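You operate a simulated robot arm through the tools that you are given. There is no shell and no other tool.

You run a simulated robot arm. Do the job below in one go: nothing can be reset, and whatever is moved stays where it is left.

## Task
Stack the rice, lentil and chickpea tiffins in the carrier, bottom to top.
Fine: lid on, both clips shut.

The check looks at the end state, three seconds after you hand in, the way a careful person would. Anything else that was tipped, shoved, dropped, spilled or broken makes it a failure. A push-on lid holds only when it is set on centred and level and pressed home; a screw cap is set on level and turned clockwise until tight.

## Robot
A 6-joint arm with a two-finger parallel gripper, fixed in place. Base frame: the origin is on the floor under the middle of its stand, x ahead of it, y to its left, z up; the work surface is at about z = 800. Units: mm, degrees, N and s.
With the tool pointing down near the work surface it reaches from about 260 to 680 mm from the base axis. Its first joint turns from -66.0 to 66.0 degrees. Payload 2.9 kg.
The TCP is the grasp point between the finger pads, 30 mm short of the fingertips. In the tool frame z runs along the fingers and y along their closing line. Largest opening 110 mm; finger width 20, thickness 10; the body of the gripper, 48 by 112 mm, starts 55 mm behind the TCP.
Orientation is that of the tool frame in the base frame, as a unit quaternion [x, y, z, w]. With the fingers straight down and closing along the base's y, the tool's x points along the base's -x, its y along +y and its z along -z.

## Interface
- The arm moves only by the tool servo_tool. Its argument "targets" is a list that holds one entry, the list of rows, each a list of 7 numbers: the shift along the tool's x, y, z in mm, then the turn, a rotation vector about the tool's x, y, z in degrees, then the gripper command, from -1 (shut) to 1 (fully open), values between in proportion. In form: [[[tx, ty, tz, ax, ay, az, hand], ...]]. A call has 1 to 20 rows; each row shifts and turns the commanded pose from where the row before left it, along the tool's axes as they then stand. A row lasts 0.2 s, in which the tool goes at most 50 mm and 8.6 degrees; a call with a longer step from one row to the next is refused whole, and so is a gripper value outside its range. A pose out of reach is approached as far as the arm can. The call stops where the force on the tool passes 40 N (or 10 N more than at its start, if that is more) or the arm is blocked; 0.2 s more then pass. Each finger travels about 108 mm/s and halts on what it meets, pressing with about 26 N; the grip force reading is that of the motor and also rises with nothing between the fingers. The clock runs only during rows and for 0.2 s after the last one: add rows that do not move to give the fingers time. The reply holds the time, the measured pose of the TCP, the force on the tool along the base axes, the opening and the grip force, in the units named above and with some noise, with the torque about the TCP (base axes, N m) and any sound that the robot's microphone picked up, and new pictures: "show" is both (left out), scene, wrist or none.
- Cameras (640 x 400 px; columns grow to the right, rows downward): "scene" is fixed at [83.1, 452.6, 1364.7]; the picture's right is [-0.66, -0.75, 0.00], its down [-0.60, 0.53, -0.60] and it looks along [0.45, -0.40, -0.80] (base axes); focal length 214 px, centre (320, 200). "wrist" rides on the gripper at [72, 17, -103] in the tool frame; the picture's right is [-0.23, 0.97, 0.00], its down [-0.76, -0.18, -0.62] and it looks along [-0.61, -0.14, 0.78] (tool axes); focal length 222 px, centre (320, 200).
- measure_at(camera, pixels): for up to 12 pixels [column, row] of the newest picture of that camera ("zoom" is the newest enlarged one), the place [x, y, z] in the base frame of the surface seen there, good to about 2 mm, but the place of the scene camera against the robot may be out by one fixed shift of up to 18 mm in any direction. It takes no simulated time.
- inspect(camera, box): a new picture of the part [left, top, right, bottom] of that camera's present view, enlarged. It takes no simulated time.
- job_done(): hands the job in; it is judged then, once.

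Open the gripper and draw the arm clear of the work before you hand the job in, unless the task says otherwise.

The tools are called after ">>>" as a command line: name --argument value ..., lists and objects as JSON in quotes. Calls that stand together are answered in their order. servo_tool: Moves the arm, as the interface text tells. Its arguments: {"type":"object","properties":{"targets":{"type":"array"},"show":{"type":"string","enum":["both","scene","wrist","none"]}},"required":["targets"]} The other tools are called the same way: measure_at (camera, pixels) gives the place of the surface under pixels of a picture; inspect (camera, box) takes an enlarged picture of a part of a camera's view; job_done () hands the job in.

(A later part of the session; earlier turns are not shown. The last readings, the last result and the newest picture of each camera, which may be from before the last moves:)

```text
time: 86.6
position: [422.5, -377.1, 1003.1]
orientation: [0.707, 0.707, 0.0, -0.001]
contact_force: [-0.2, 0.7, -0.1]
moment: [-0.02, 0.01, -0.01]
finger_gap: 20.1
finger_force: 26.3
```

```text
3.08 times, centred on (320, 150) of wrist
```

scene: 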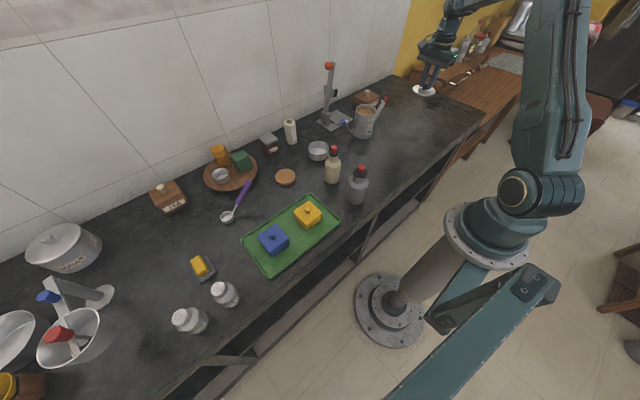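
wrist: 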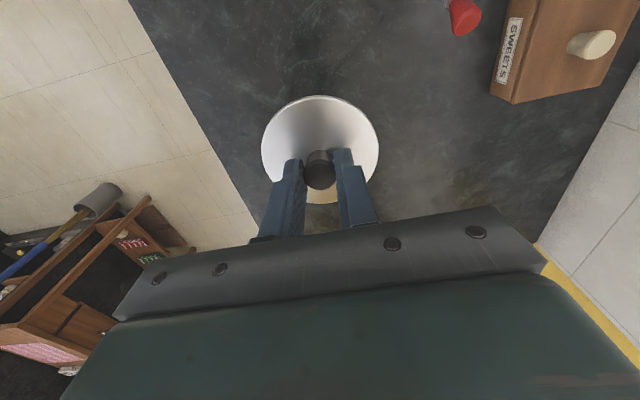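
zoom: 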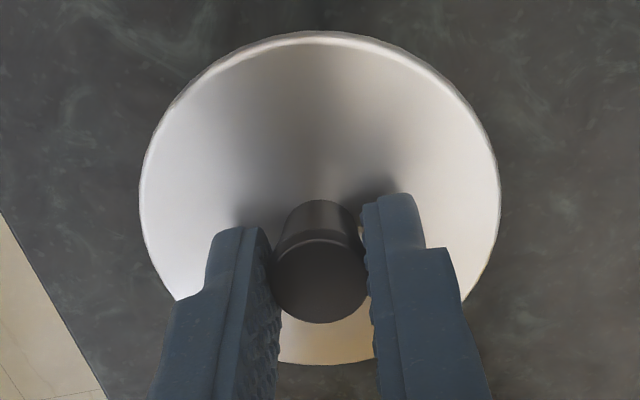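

The lid hangs level. I carry it over the stack.

>>> servo_tool --targets '[[[29.1, 19.5, 0, 0, 0, 0, -1], [29.1, 19.5, 0, 0, 0, 0, -1], [29.1, 19.5, 0, 0, 0, 0, -1], [29.1, 19.5, 0, 0, 0, 0, -1], [29.1, 19.5, 0, 0, 0, 0, -1], [29.1, 19.5, 0, 0, 0, 0, -1], [0, 0, 0, 0, 0, 0, -1], [0, 0, 0, 0, 0, 0, -1], [0, 0, 0, 0, 0, 0, -1]]]' --show "both"

>>> servo_tool --targets '[[[0, 0, 0, 0, 0, 0, -1]]]' --show "none"

>>> servo_tool --targets '[[[0, 0, 0, 0, 0, 0, -1]]]' --show "none"

>>> inspect --camera "wrist" --box '[240, 60, 400, 200]'

```text
time: 88.6
position: [542.3, -201.9, 1001.7]
orientation: [0.707, 0.707, 0.0, 0.0]
contact_force: [0.2, 0.2, -0.3]
moment: [0.01, 0.02, -0.01]
finger_gap: 20.2
finger_force: 25.6
```

scene: 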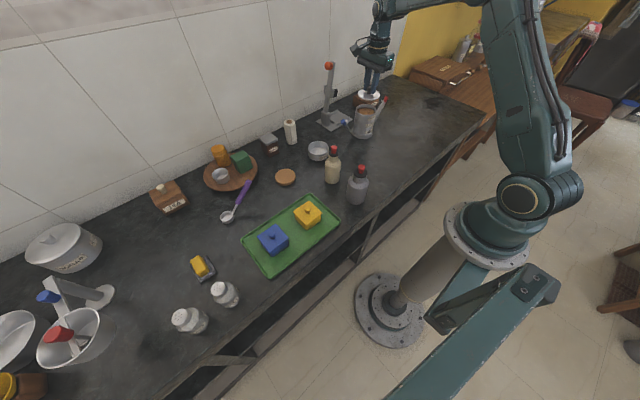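
wrist: 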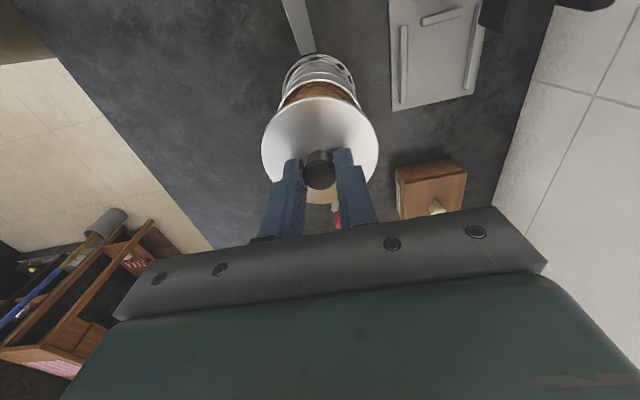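

```text
time: 89.0
position: [541.0, -201.3, 1001.4]
orientation: [0.707, 0.707, -0.001, 0.0]
contact_force: [-0.1, 0.8, -0.1]
moment: [0.03, -0.01, 0.03]
finger_gap: 20.1
finger_force: 25.9
```

```text
time: 89.4
position: [541.2, -202.3, 1001.0]
orientation: [0.707, 0.707, 0.0, 0.0]
contact_force: [-0.1, -0.6, -1.1]
moment: [0.03, 0.01, 0.04]
finger_gap: 20.6
finger_force: 26.2
```

```text
2.86 times, centred on (320, 130) of wrist
```

zoom: 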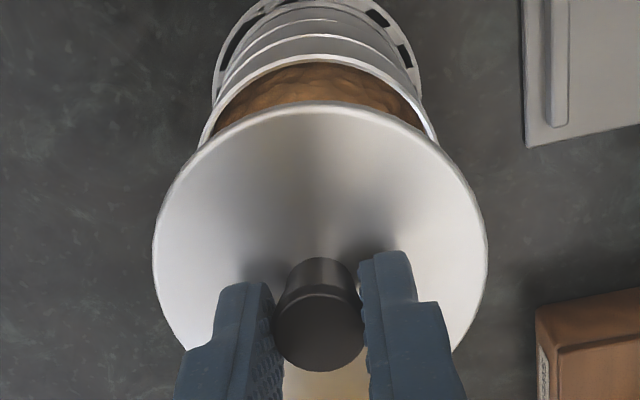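

Pose averages (541.5,-201.8,1001.4). I nudge (-0.3,-0.6), lower to about 10 mm above the rim and compare views.

>>> servo_tool --targets '[[[-0.6, -0.3, 10, 0, 0, 0, -1], [0, 0, 15, 0, 0, 0, -1], [0, 0, 10, 0, 0, 0, -1], [0, 0, 5, 0, 0, 0, -1], [0, 0, 0, 0, 0, 0, -1], [0, 0, 0, 0, 0, 0, -1]]]' --show "none"

>>> servo_tool --targets '[[[0, 0, 0, 0, 0, 0, -1]]]' --show "none"

>>> servo_tool --targets '[[[0, 0, 0, 0, 0, 0, -1]]]' --show "both"

>>> inspect --camera "scene" --box '[350, 85, 382, 120]'

>>> inspect --camera "wrist" --box '[240, 60, 400, 200]'

```text
time: 90.8
position: [542.0, -201.2, 962.6]
orientation: [0.707, 0.708, 0.0, 0.001]
contact_force: [-0.1, 0.3, 0.4]
moment: [-0.01, -0.02, -0.01]
finger_gap: 20.3
finger_force: 26.3
```

```text
time: 91.2
position: [541.5, -202.2, 961.5]
orientation: [0.707, 0.707, 0.0, 0.0]
contact_force: [-0.3, 0.1, -0.4]
moment: [0.03, -0.01, 0.0]
finger_gap: 20.4
finger_force: 26.3
```

```text
time: 91.6
position: [542.4, -201.8, 962.4]
orientation: [0.708, 0.707, 0.0, 0.0]
contact_force: [0.5, -0.6, -2.2]
moment: [0.01, -0.04, 0.01]
finger_gap: 20.4
finger_force: 25.8
```

scene: 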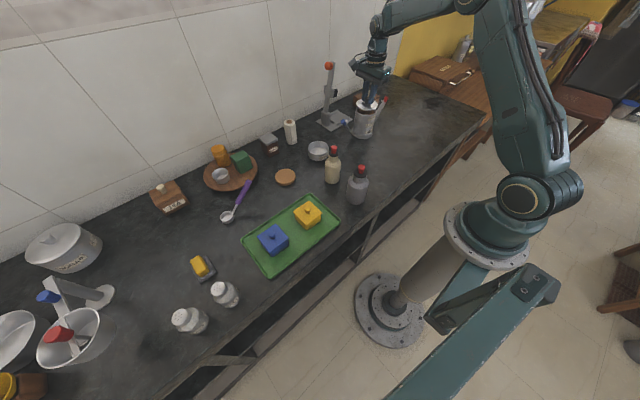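
wrist: 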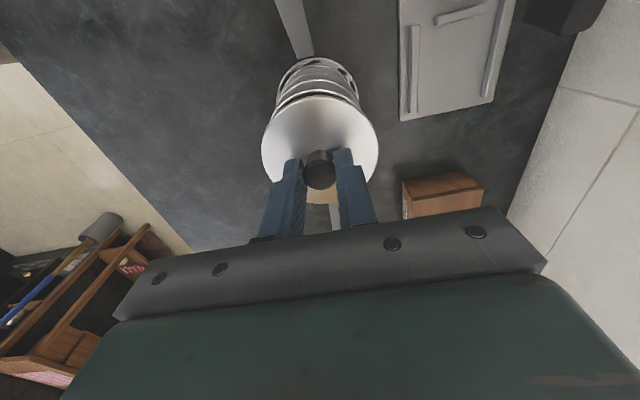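

```text
11.43 times, centred on (366, 102) of scene
```

zoom: 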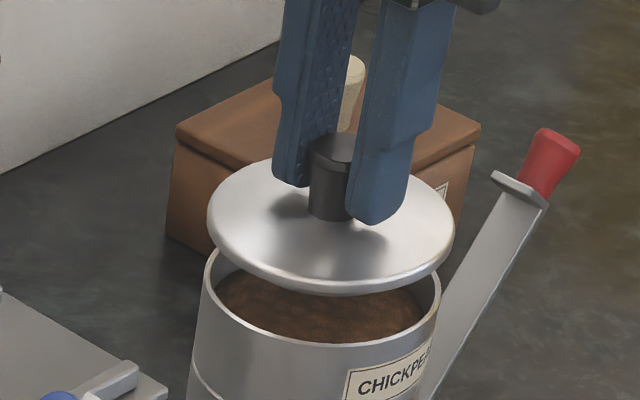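

```text
2.86 times, centred on (320, 130) of wrist
```

zoom: 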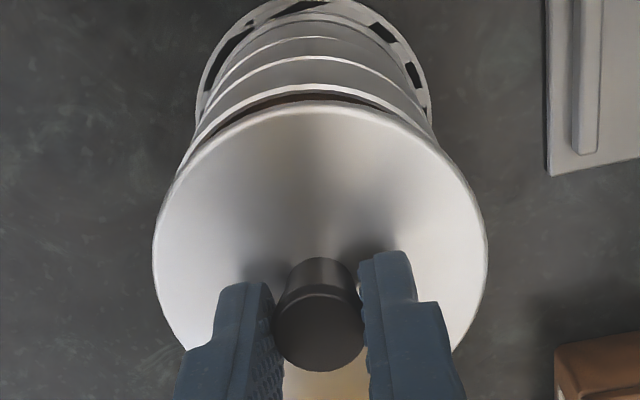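

The lid is nearly centred. I zoom in on the rim/lid edge to judge the last millimetre.

>>> inspect --camera "wrist" --box '[262, 72, 382, 127]'

>>> measure_at --camera "zoom" --pixels '[[320, 150], [250, 160], [390, 160], [180, 190], [460, 190], [120, 240], [520, 240], [320, 110], [250, 118], [390, 118], [180, 145], [460, 145]]'

```text
5.33 times, centred on (322, 100) of wrist
```

zoom: 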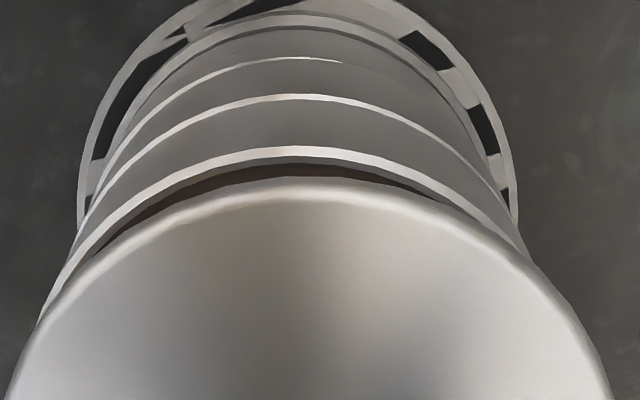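

```text
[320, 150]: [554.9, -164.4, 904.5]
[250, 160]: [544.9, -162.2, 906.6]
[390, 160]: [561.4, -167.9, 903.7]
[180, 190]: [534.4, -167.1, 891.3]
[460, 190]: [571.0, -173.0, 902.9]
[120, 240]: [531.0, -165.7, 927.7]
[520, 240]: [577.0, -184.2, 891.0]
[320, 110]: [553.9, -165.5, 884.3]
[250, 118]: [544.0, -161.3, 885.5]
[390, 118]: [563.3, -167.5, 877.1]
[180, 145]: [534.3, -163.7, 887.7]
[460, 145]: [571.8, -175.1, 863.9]
```

The lid is ~0.7 mm too far in +y and ~0.4 mm in +x. I correct and lower toward the rim.

>>> servo_tool --targets '[[[-0.7, -0.4, 2, 0, 0, 0, -1], [0, 0, 2, 0, 0, 0, -1], [0, 0, 2, 0, 0, 0, -1], [0, 0, 2, 0, 0, 0, -1], [0, 0, 0, 0, 0, 0, -1], [0, 0, 0, 0, 0, 0, -1]]]' --show "none"

>>> servo_tool --targets '[[[0, 0, 0, 0, 0, 0, -1]]]' --show "both"

>>> inspect --camera "scene" --box '[350, 85, 382, 120]'

>>> inspect --camera "wrist" --box '[262, 72, 382, 127]'

```text
time: 93.0
position: [541.2, -203.6, 953.9]
orientation: [0.707, 0.707, 0.0, 0.0]
contact_force: [0.6, -0.2, -0.7]
moment: [-0.01, -0.01, -0.01]
finger_gap: 20.3
finger_force: 26.1
```

```text
time: 93.4
position: [541.2, -204.9, 954.4]
orientation: [0.707, 0.707, -0.001, 0.0]
contact_force: [-0.3, -0.2, -0.1]
moment: [0.02, -0.01, 0.01]
finger_gap: 20.3
finger_force: 26.2
```

scene: 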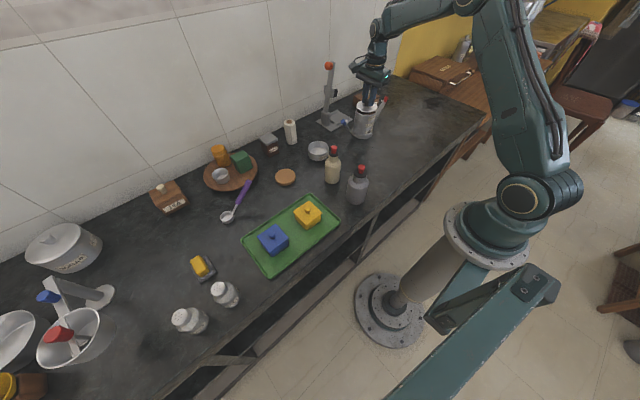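
wrist: 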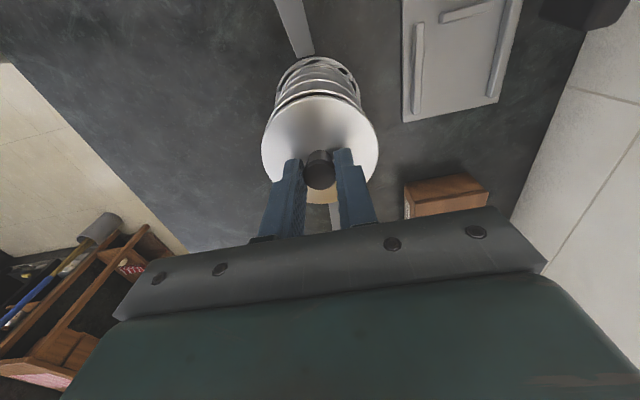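

```text
11.43 times, centred on (366, 102) of scene
```

zoom: 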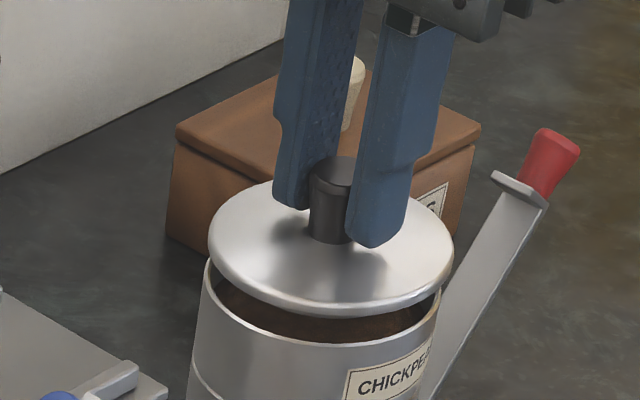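

```text
5.33 times, centred on (322, 100) of wrist
```

zoom: 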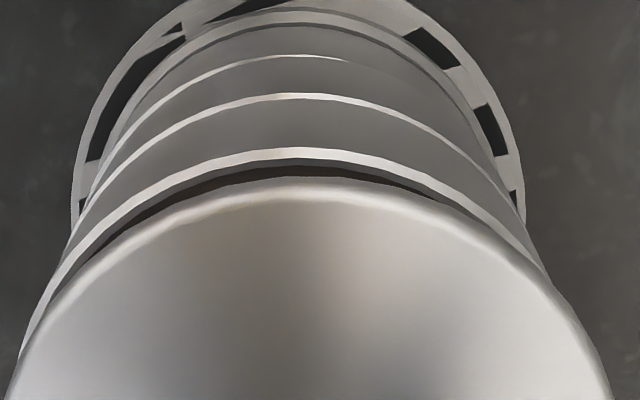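

The arm slipped a bit further than commanded (y≈-204.2); views suggest ~0.9 mm too far in -y now. I correct +1.2 and re-read.

>>> servo_tool --targets '[[[1.2, 0, 0, 0, 0, 0, -1], [0, 0, 0, 0, 0, 0, -1], [0, 0, 0, 0, 0, 0, -1]]]' --show "none"

>>> servo_tool --targets '[[[0, 0, 0, 0, 0, 0, -1]]]' --show "none"

>>> servo_tool --targets '[[[0, 0, 0, 0, 0, 0, -1]]]' --show "both"

>>> inspect --camera "scene" --box '[350, 85, 382, 120]'

>>> inspect --camera "wrist" --box '[262, 72, 382, 127]'

```text
time: 94.2
position: [540.5, -202.8, 953.2]
orientation: [0.707, 0.708, 0.0, 0.0]
contact_force: [0.3, 0.5, -0.2]
moment: [0.03, -0.03, 0.02]
finger_gap: 20.5
finger_force: 25.7
```

```text
time: 94.6
position: [540.3, -202.3, 954.4]
orientation: [0.707, 0.707, 0.0, 0.001]
contact_force: [-0.4, -0.1, -1.1]
moment: [-0.05, 0.01, -0.01]
finger_gap: 20.0
finger_force: 26.4
```

```text
time: 95.0
position: [541.8, -201.7, 953.9]
orientation: [0.707, 0.708, 0.0, 0.0]
contact_force: [0.1, -0.3, -0.9]
moment: [0.0, -0.01, 0.0]
finger_gap: 20.2
finger_force: 25.7
```

scene: 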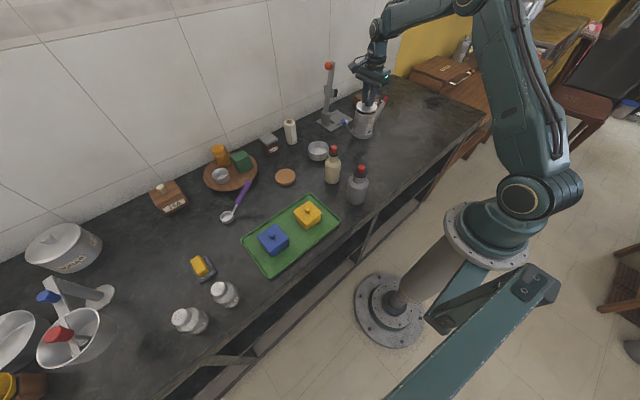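
wrist: 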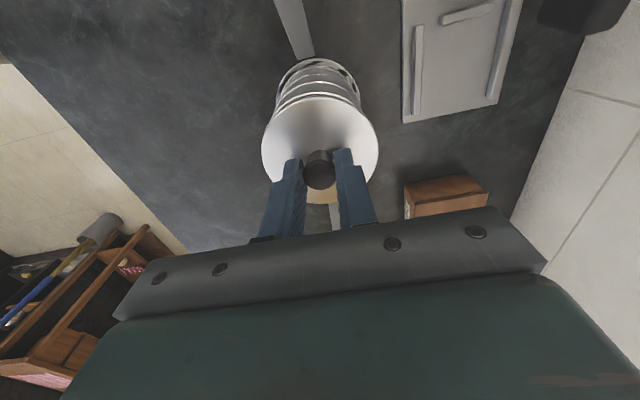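

```text
11.43 times, centred on (366, 102) of scene
```

zoom: 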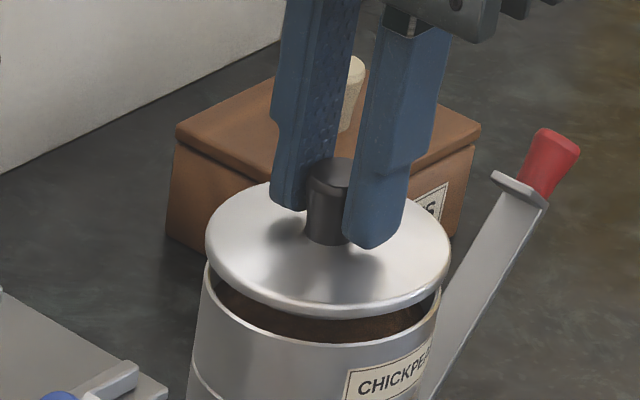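

```text
5.33 times, centred on (322, 100) of wrist
```

zoom: 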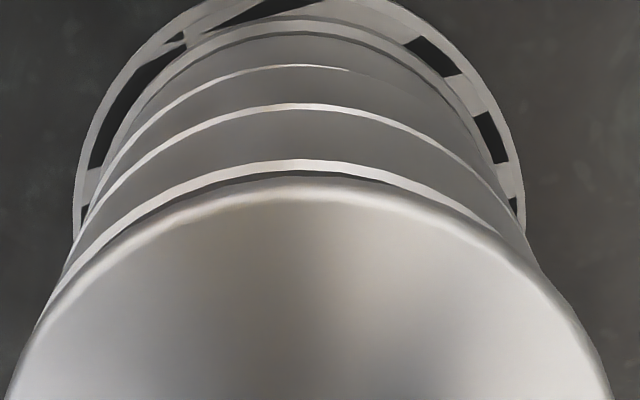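

Within about 0.4 mm now. I lower slowly in 1 mm steps watching the force.

>>> servo_tool --targets '[[[-0.2, 0, 1, 0, 0, 0, -1], [0, 0, 1, 0, 0, 0, -1], [0, 0, 0, 0, 0, 0, -1]]]' --show "none"

>>> servo_tool --targets '[[[0, 0, 1, 0, 0, 0, -1], [0, 0, 1, 0, 0, 0, -1], [0, 0, 0, 0, 0, 0, -1]]]' --show "none"

>>> servo_tool --targets '[[[0, 0, 1, 0, 0, 0, -1], [0, 0, 0, 0, 0, 0, -1]]]' --show "wrist"

>>> inspect --camera "wrist" --box '[262, 72, 382, 127]'

```text
time: 95.8
position: [541.1, -203.1, 952.8]
orientation: [0.707, 0.707, -0.001, 0.0]
contact_force: [1.4, -0.6, -0.5]
moment: [-0.03, 0.02, 0.02]
finger_gap: 20.2
finger_force: 25.8
```

```text
time: 96.6
position: [540.8, -202.6, 951.0]
orientation: [0.707, 0.707, -0.001, 0.0]
contact_force: [-0.3, 0.2, -0.3]
moment: [-0.01, 0.03, 0.01]
finger_gap: 20.3
finger_force: 25.5
```

```text
time: 97.2
position: [542.5, -201.4, 950.6]
orientation: [0.708, 0.707, 0.0, -0.001]
contact_force: [-0.6, 0.3, -1.0]
moment: [0.01, 0.0, 0.01]
finger_gap: 19.9
finger_force: 26.2
```

wrist: 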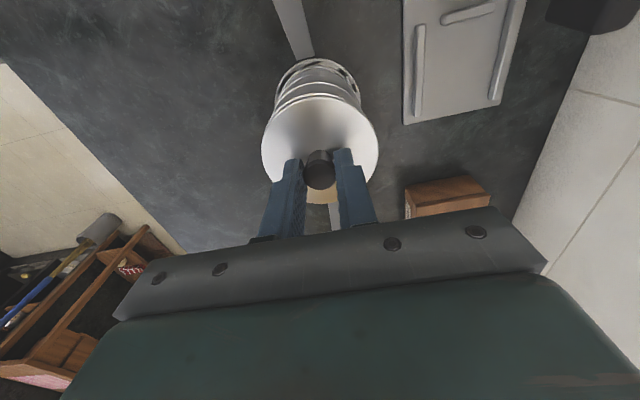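

```text
5.33 times, centred on (322, 100) of wrist
```

zoom: 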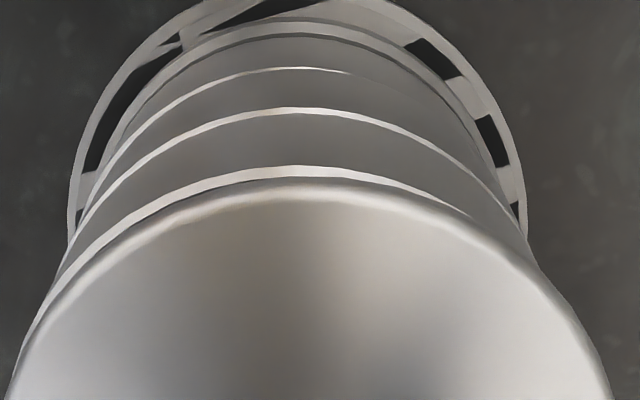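

Still free; the rim shows slightly more on the left, so I nudge -0.4 in x and keep lowering.

>>> servo_tool --targets '[[[0, -0.4, 1, 0, 0, 0, -1], [0, 0, 0, 0, 0, 0, -1]]]' --show "none"

>>> servo_tool --targets '[[[0, 0, 1, 0, 0, 0, -1], [0, 0, 0, 0, 0, 0, -1]]]' --show "none"

>>> servo_tool --targets '[[[0, 0, 1, 0, 0, 0, -1], [0, 0, 0, 0, 0, 0, -1]]]' --show "both"

>>> inspect --camera "wrist" --box '[262, 72, 382, 127]'

>>> inspect --camera "scene" --box '[350, 85, 382, 120]'

```text
time: 97.8
position: [541.7, -202.8, 947.9]
orientation: [0.707, 0.707, 0.0, 0.0]
contact_force: [-0.2, 0.1, -0.5]
moment: [0.01, 0.01, 0.0]
finger_gap: 20.0
finger_force: 26.0
```

```text
time: 98.4
position: [541.4, -201.9, 946.9]
orientation: [0.707, 0.707, -0.001, -0.001]
contact_force: [-0.3, -1.1, -0.3]
moment: [0.01, 0.03, -0.03]
finger_gap: 20.6
finger_force: 25.9
```

```text
time: 99.0
position: [540.6, -201.6, 946.0]
orientation: [0.707, 0.707, 0.0, 0.0]
contact_force: [-0.4, 1.0, -0.7]
moment: [0.02, 0.0, 0.01]
finger_gap: 20.1
finger_force: 25.9
```

scene: 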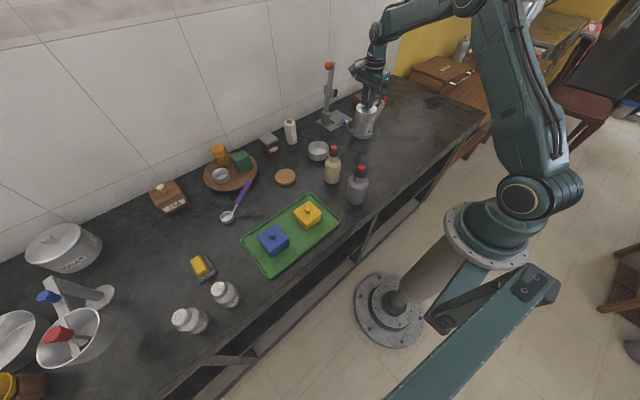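
wrist: 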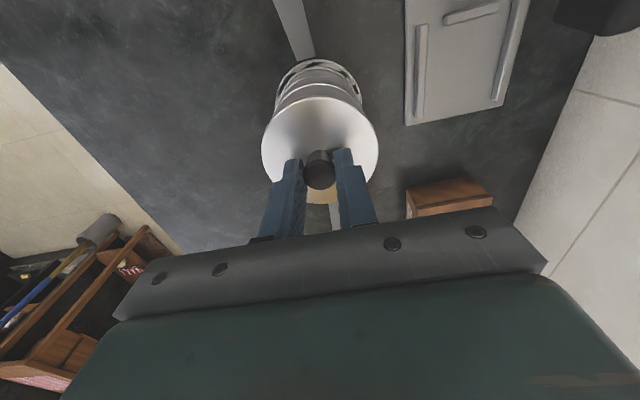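

```text
5.33 times, centred on (322, 100) of wrist
```

zoom: 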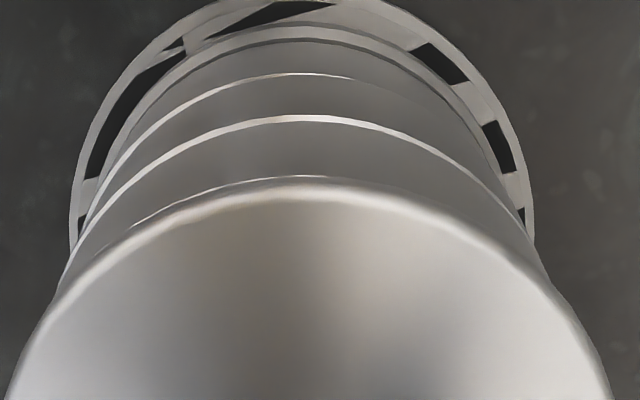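

```text
11.43 times, centred on (366, 102) of scene
```

zoom: 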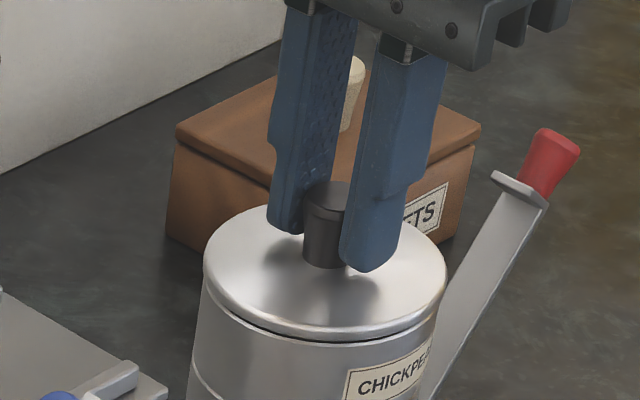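

The plug is inside; a thin gap is left under the lid. I continue to contact.

>>> servo_tool --targets '[[[0, 0, 1, 0, 0, 0, -1], [0, 0, 0, 0, 0, 0, -1]]]' --show "none"

>>> servo_tool --targets '[[[0, 0, 1, 0, 0, 0, -1], [0, 0, 0, 0, 0, 0, -1]]]' --show "none"

>>> servo_tool --targets '[[[0, 0, 1, 0, 0, 0, -1], [0, 0, 0, 0, 0, 0, -1]]]' --show "none"

```text
time: 99.6
position: [540.9, -203.8, 945.8]
orientation: [0.707, 0.707, 0.0, 0.0]
contact_force: [0.3, 0.0, 0.6]
moment: [-0.02, 0.0, -0.01]
finger_gap: 20.3
finger_force: 26.2
```

```text
time: 100.2
position: [540.3, -202.1, 944.1]
orientation: [0.707, 0.707, 0.0, -0.001]
contact_force: [0.0, -0.3, 1.1]
moment: [0.01, 0.0, 0.02]
finger_gap: 20.3
finger_force: 26.1
```

```text
time: 100.8
position: [540.8, -202.2, 944.3]
orientation: [0.707, 0.707, 0.0, 0.001]
contact_force: [-3.0, 2.0, 12.0]
moment: [0.24, 0.07, 0.0]
finger_gap: 20.4
finger_force: 26.4
```

Contact of 12 N at z≈944. I look at the seam before pressing further.

>>> servo_tool --targets '[[[0, 0, 0.5, 0, 0, 0, -1], [0, 0, 0, 0, 0, 0, -1]]]' --show "both"

>>> inspect --camera "wrist" --box '[262, 72, 382, 127]'

>>> inspect --camera "scene" --box '[350, 90, 382, 125]'

```text
time: 101.4
position: [541.1, -202.8, 943.2]
orientation: [0.707, 0.707, 0.001, 0.001]
contact_force: [0.6, 3.4, 18.3]
moment: [0.23, 0.0, 0.0]
finger_gap: 20.5
finger_force: 25.8
```

scene: 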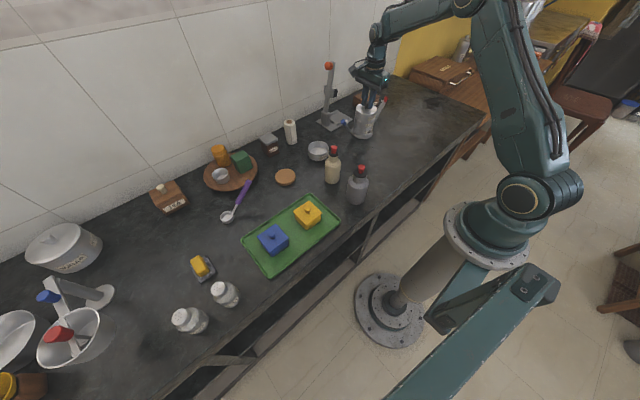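
wrist: 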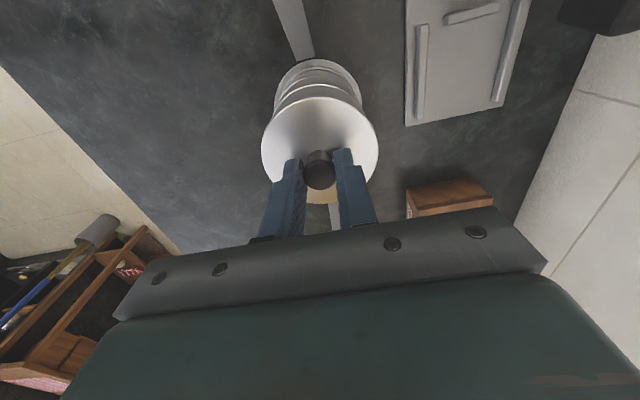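

```text
5.33 times, centred on (322, 100) of wrist
```

zoom: 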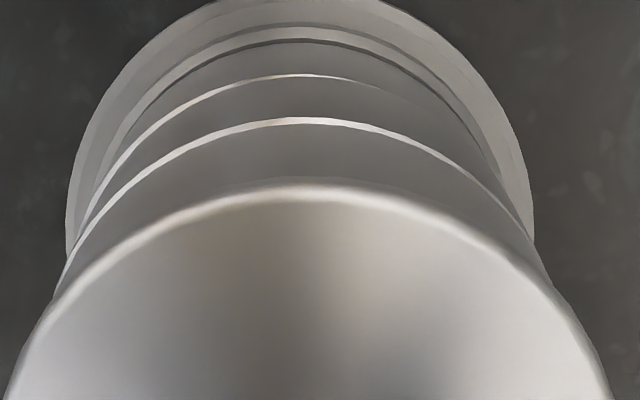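

```text
11.43 times, centred on (366, 108) of scene
```

zoom: 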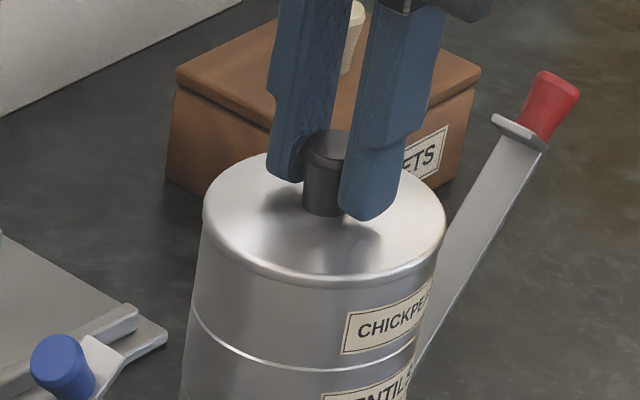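

The lid sits flush with no visible gap. I press a little harder (toward ~30 N) to press it home.

>>> servo_tool --targets '[[[0, 0, 0.8, 0, 0, 0, -1], [0, 0, 0, 0, 0, 0, -1], [0, 0, 0, 0, 0, 0, -1]]]' --show "none"

```text
time: 102.2
position: [540.2, -202.8, 942.6]
orientation: [0.707, 0.707, 0.0, 0.001]
contact_force: [3.2, 0.7, 19.2]
moment: [-0.1, -0.06, 0.04]
finger_gap: 20.4
finger_force: 26.4
```

Now I relieve the load, open around the knob and rise clear of it.

>>> servo_tool --targets '[[[0, 0, -0.8, 0, 0, 0, -1], [0, 0, -0.5, 0, 0, 0, -1], [0, 0, 0, 0, 0, 0, -0.58], [0, 0, 0, 0, 0, 0, -0.5], [0, 0, 0, 0, 0, 0, -0.3], [0, 0, 0, 0, 0, 0, -0.2], [0, 0, 0, 0, 0, 0, -0.2], [0, 0, -10, 0, 0, 0, -0.2], [0, 0, -20, 0, 0, 0, -0.2], [0, 0, -20, 0, 0, 0, -0.2], [0, 0, 0, 0, 0, 0, -0.2], [0, 0, 0, 0, 0, 0, -0.2]]]' --show "both"

>>> inspect --camera "wrist" --box '[250, 60, 390, 180]'

>>> inspect --camera "scene" --box '[340, 90, 395, 140]'

```text
time: 104.8
position: [539.6, -201.8, 993.4]
orientation: [0.707, 0.707, 0.0, 0.0]
contact_force: [-0.2, 0.1, -0.6]
moment: [-0.01, 0.0, -0.01]
finger_gap: 43.9
finger_force: 0.0
```

scene: 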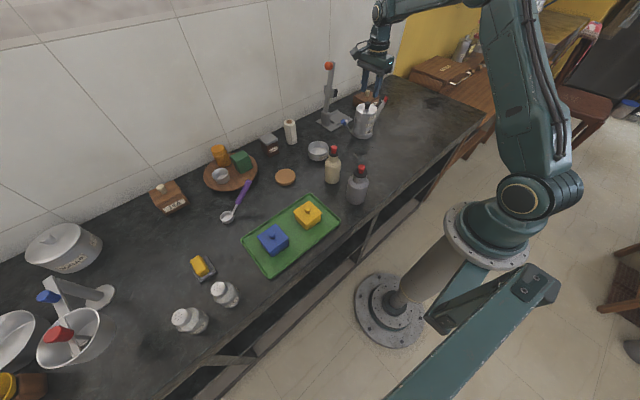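
wrist: 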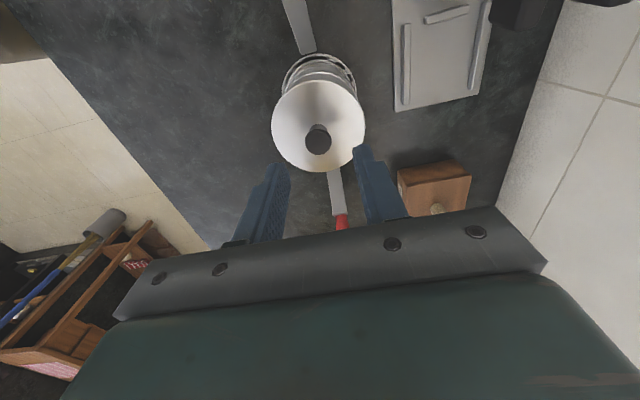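

```text
3.33 times, centred on (320, 120) of wrist
```

zoom: 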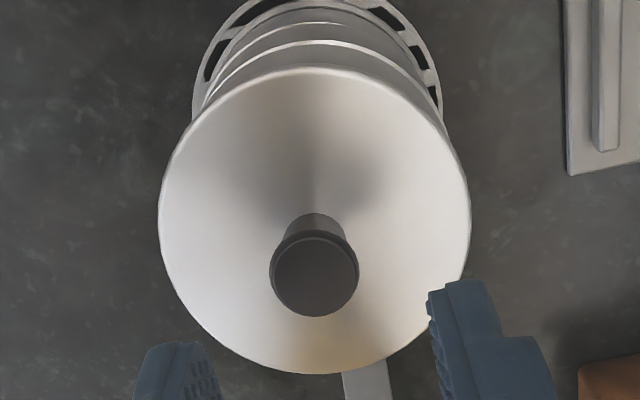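

```text
8.00 times, centred on (368, 115) of scene
```

zoom: 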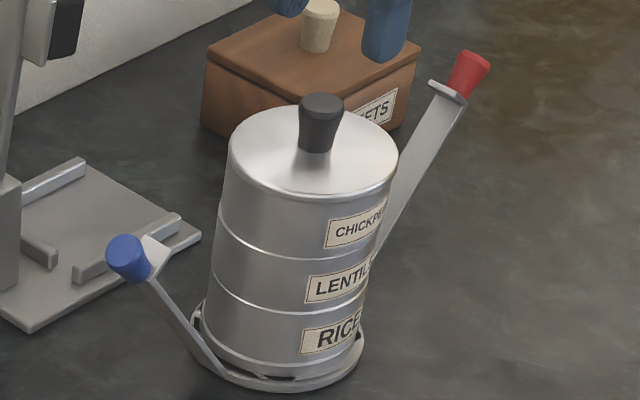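

The lid is on. I check its level and height with the wrist camera.

>>> inspect --camera "wrist" --box '[250, 60, 390, 180]'

>>> measure_at --camera "zoom" --pixels '[[166, 215], [464, 215], [314, 76], [312, 366], [205, 115], [425, 115], [208, 318], [415, 318], [314, 275], [285, 275], [343, 275], [314, 245]]'

>>> measure_at --camera "zoom" --pixels '[[190, 215], [440, 215], [314, 95], [312, 345], [220, 130], [405, 130], [225, 300], [400, 300], [314, 305], [314, 290], [180, 165], [450, 165]]'

```text
3.33 times, centred on (320, 120) of wrist
```

zoom: 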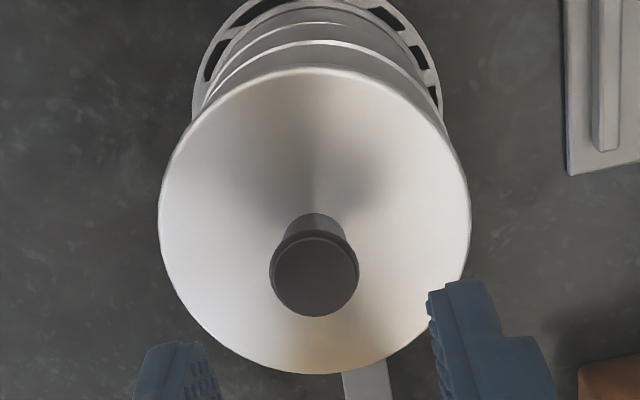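

```text
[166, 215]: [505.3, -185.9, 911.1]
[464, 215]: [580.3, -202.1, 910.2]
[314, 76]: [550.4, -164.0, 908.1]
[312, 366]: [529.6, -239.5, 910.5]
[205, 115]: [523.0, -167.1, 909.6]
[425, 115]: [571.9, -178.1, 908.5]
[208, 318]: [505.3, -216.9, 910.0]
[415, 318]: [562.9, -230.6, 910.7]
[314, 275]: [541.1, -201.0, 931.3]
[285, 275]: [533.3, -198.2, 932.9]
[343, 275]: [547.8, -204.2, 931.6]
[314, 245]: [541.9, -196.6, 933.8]
```

```text
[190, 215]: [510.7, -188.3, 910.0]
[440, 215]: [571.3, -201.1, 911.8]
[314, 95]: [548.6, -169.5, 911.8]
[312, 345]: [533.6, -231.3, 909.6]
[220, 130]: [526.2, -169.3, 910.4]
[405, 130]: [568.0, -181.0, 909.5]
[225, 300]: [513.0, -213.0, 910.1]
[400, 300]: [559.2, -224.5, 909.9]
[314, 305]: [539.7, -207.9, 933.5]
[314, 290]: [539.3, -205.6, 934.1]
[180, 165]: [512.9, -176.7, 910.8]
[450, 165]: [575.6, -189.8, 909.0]
```

The lid disc is level at z≈910, i.e. flush on the rim. To be sure it is pressed home I close the fingers and push on the knob top (z≈933).

>>> servo_tool --targets '[[[0.4, 1.0, 0, 0, 0, 0, -1], [0, 0, 0, 0, 0, 0, -1], [0, 0, 0, 0, 0, 0, -1], [0, 0, 10, 0, 0, 0, -1], [0, 0, 10, 0, 0, 0, -1], [0, 0, 6, 0, 0, 0, -1], [0, 0, 0, 0, 0, 0, -1]]]' --show "both"

>>> inspect --camera "scene" --box '[345, 80, 390, 120]'

```text
time: 106.4
position: [541.6, -202.6, 967.2]
orientation: [0.707, 0.707, 0.0, 0.001]
contact_force: [-0.4, -1.0, 0.1]
moment: [0.03, -0.01, 0.0]
finger_gap: 0.0
finger_force: 25.9
```

scene: 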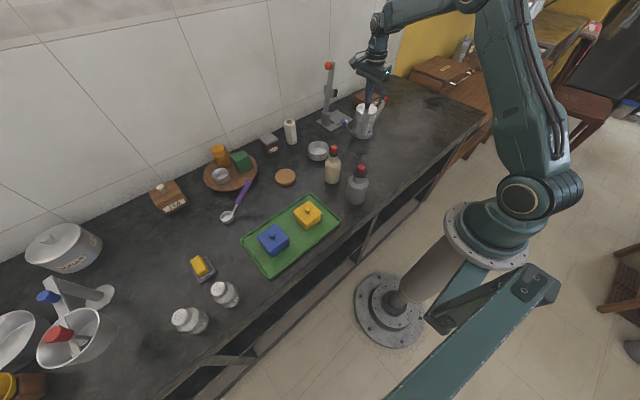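
wrist: 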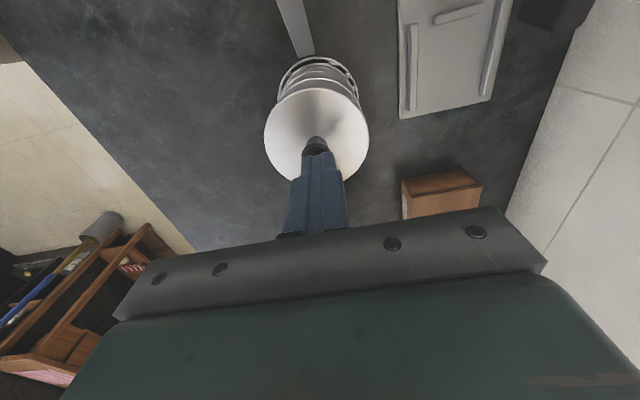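

```text
10.00 times, centred on (368, 100) of scene
```

zoom: 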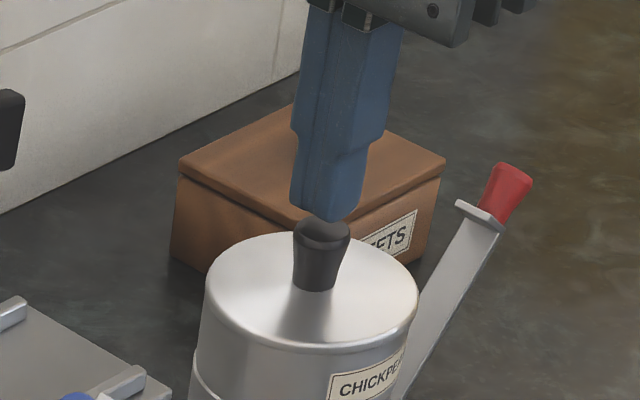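

The closed fingertips are just above the knob and aligned. I press down step by step.

>>> servo_tool --targets '[[[0, 0, 2, 0, 0, 0, -1], [0, 0, 1, 0, 0, 0, -1], [0, 0, 0, 0, 0, 0, -1]]]' --show "none"

>>> servo_tool --targets '[[[0, 0, 1, 0, 0, 0, -1], [0, 0, 0, 0, 0, 0, -1]]]' --show "none"

>>> servo_tool --targets '[[[0, 0, 1, 0, 0, 0, -1], [0, 0, 0, 0, 0, 0, -1]]]' --show "none"

```text
time: 107.2
position: [540.8, -202.6, 964.6]
orientation: [0.707, 0.708, 0.0, 0.0]
contact_force: [0.0, -0.3, -0.7]
moment: [0.03, 0.0, 0.0]
finger_gap: 0.1
finger_force: 26.3
```

```text
time: 107.8
position: [541.3, -202.2, 962.2]
orientation: [0.707, 0.707, 0.001, 0.001]
contact_force: [-0.2, 0.5, -0.9]
moment: [-0.02, 0.01, -0.03]
finger_gap: 0.0
finger_force: 25.9
```

```text
time: 108.4
position: [541.3, -202.2, 962.0]
orientation: [0.707, 0.707, 0.0, 0.0]
contact_force: [-0.8, 0.6, 0.2]
moment: [0.0, -0.01, -0.02]
finger_gap: 0.2
finger_force: 25.7
```

>>> servo_tool --targets '[[[0, 0, 1, 0, 0, 0, -1], [0, 0, 0, 0, 0, 0, -1]]]' --show "none"

>>> servo_tool --targets '[[[0, 0, 0.7, 0, 0, 0, -1], [0, 0, 0, 0, 0, 0, -1]]]' --show "none"

>>> servo_tool --targets '[[[0, 0, 0.7, 0, 0, 0, -1], [0, 0, 0, 0, 0, 0, -1]]]' --show "none"

```text
time: 109.0
position: [541.1, -202.2, 961.3]
orientation: [0.707, 0.707, 0.0, 0.001]
contact_force: [-1.8, -0.5, 5.3]
moment: [-0.03, 0.06, 0.03]
finger_gap: 0.0
finger_force: 26.1
```

```text
time: 109.6
position: [542.4, -201.5, 961.7]
orientation: [0.707, 0.707, 0.0, 0.002]
contact_force: [-1.1, -1.9, 12.4]
moment: [-0.03, 0.08, 0.01]
finger_gap: 0.0
finger_force: 25.9
```

```text
time: 110.2
position: [541.0, -202.9, 961.6]
orientation: [0.707, 0.707, 0.001, 0.002]
contact_force: [-0.6, -2.6, 19.2]
moment: [-0.1, 0.03, 0.0]
finger_gap: 0.0
finger_force: 26.2
```

Firm resistance builds at about 10 N/mm. I press on to roughly 30 N.

>>> servo_tool --targets '[[[0, 0, 0.8, 0, 0, 0, -1], [0, 0, 0, 0, 0, 0, -1]]]' --show "none"

>>> servo_tool --targets '[[[0, 0, 0.8, 0, 0, 0, -1], [0, 0, 0, 0, 0, 0, -1]]]' --show "both"

>>> inspect --camera "scene" --box '[345, 80, 390, 120]'

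```text
time: 110.8
position: [542.4, -201.8, 962.3]
orientation: [0.707, 0.707, 0.001, 0.002]
contact_force: [-2.9, -2.4, 25.9]
moment: [-0.03, 0.08, 0.03]
finger_gap: 0.0
finger_force: 26.3
```

```text
time: 111.4
position: [542.8, -202.1, 961.5]
orientation: [0.707, 0.707, 0.002, 0.003]
contact_force: [-2.1, -0.3, 30.2]
moment: [0.03, 0.11, 0.01]
finger_gap: 0.0
finger_force: 25.5
```

scene: 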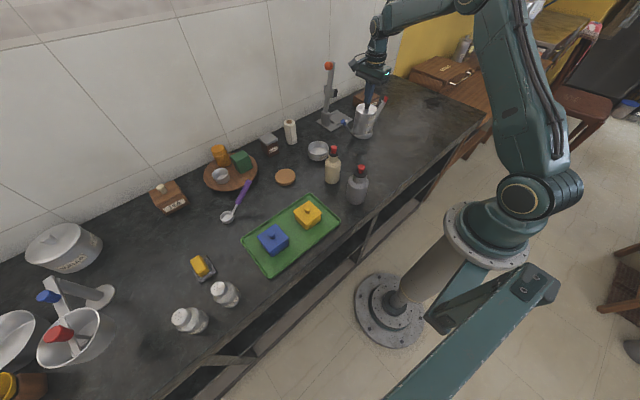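
wrist: 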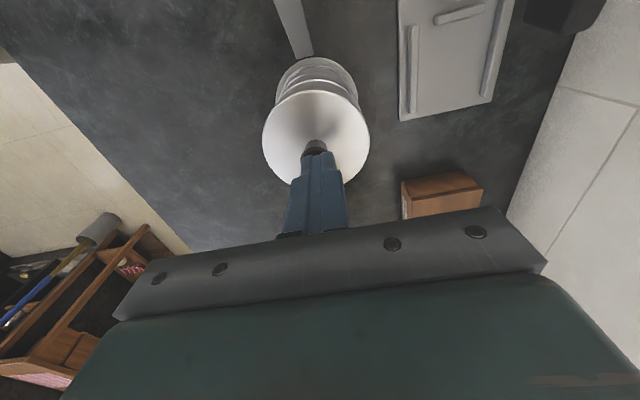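

```text
10.00 times, centred on (368, 100) of scene
```

zoom: 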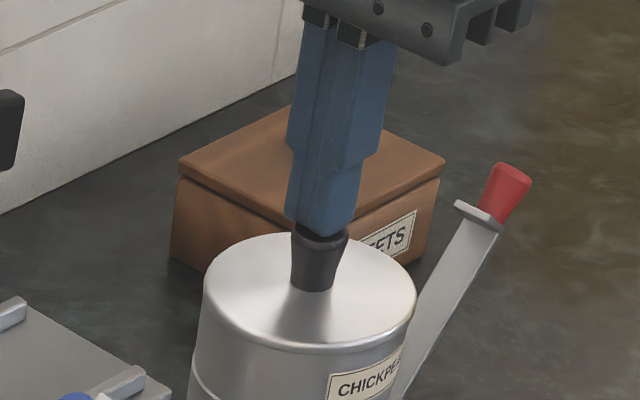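

30 N is carried without any further travel – the lid is home. I rise clear and look at the clip arms.

>>> servo_tool --targets '[[[0, 0, -3, 0, 0, 0, -1], [0, 0, -20, 0, 0, 0, -1], [0, 0, -30, 0, 0, 0, -1], [0, 0, -30, 0, 0, 0, -1], [0, 0, -30, 0, 0, 0, -1], [0, 0, 0, 0, 0, 0, -1], [0, 0, 0, 0, 0, 0, -1]]]' --show "both"

>>> inspect --camera "scene" --box '[335, 85, 400, 140]'

>>> inspect --camera "wrist" --box '[240, 0, 400, 100]'

>>> inspect --camera "wrist" --box '[270, 100, 390, 220]'

```text
time: 113.0
position: [541.5, -199.9, 1071.4]
orientation: [0.707, 0.707, 0.0, 0.0]
contact_force: [0.8, 1.2, 0.4]
moment: [-0.03, -0.02, 0.01]
finger_gap: 0.0
finger_force: 26.1
```

scene: 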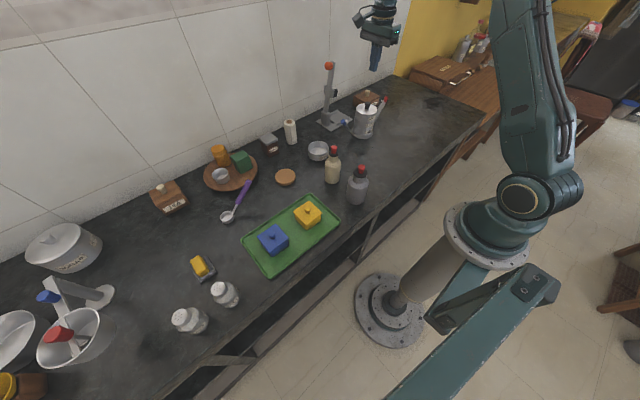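
wrist: 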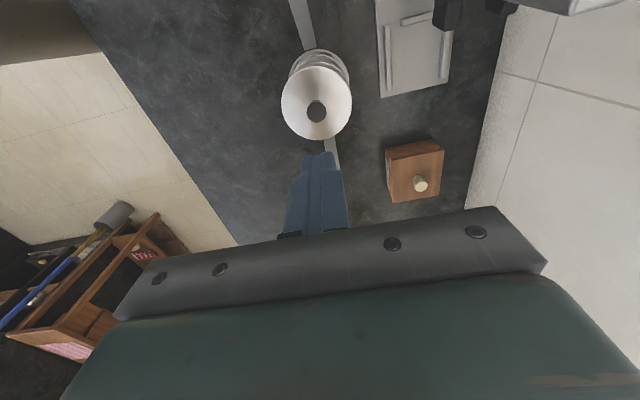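

```text
7.27 times, centred on (368, 112) of scene
```

zoom: 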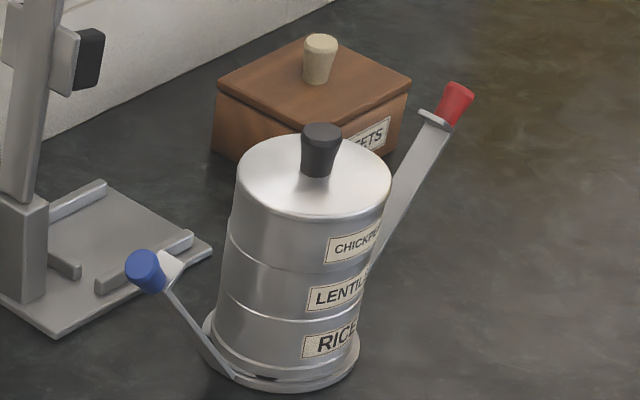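

```text
4.00 times, centred on (320, 50) of wrist
```

zoom: 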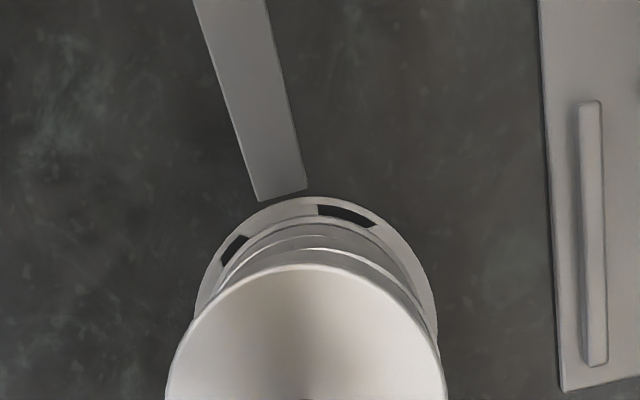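

```text
3.33 times, centred on (330, 160) of wrist
```

zoom: 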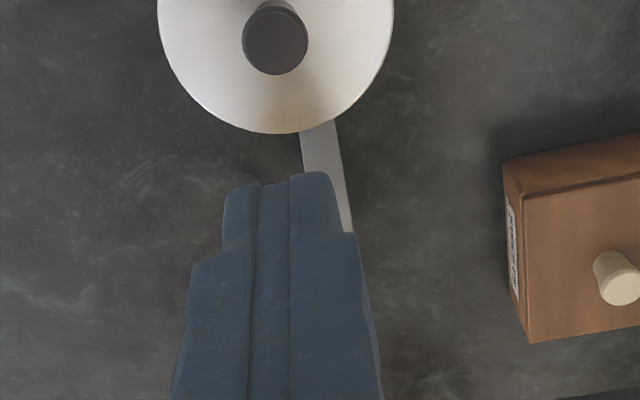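

I measure the clip arms and knobs with the scene camera, using the lid knob as a calibration point.

>>> inspect --camera "scene" --box '[335, 85, 400, 140]'

>>> measure_at --camera "zoom" --pixels '[[321, 132], [321, 128], [456, 88], [455, 105], [445, 118], [435, 120], [420, 113], [420, 150], [405, 190], [390, 230], [432, 130], [375, 265]]'

>>> measure_at --camera "zoom" --pixels '[[140, 270], [150, 262], [160, 275], [170, 258], [178, 270], [170, 290], [190, 320], [210, 345], [230, 372], [172, 265], [280, 207], [345, 205]]'

```text
7.27 times, centred on (368, 112) of scene
```

zoom: 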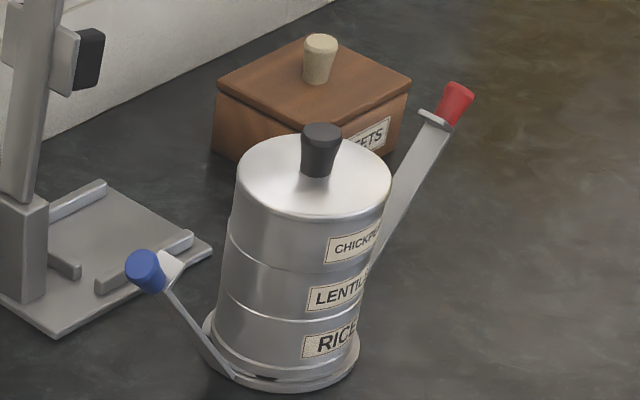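

```text
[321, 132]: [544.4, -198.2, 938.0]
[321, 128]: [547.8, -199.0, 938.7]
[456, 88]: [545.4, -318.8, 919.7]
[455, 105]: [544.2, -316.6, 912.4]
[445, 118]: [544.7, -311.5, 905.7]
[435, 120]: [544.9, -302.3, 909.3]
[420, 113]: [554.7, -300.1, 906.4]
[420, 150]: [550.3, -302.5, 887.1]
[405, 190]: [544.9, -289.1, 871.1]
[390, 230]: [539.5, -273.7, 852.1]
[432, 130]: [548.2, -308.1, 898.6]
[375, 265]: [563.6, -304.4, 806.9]
```

```text
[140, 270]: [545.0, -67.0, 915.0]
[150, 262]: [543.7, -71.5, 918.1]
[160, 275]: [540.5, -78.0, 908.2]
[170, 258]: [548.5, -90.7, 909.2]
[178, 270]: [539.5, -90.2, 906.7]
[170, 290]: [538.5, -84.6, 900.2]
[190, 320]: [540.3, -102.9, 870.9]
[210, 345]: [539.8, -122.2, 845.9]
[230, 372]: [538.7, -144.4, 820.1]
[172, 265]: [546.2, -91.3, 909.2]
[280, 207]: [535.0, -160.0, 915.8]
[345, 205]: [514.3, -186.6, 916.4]
```

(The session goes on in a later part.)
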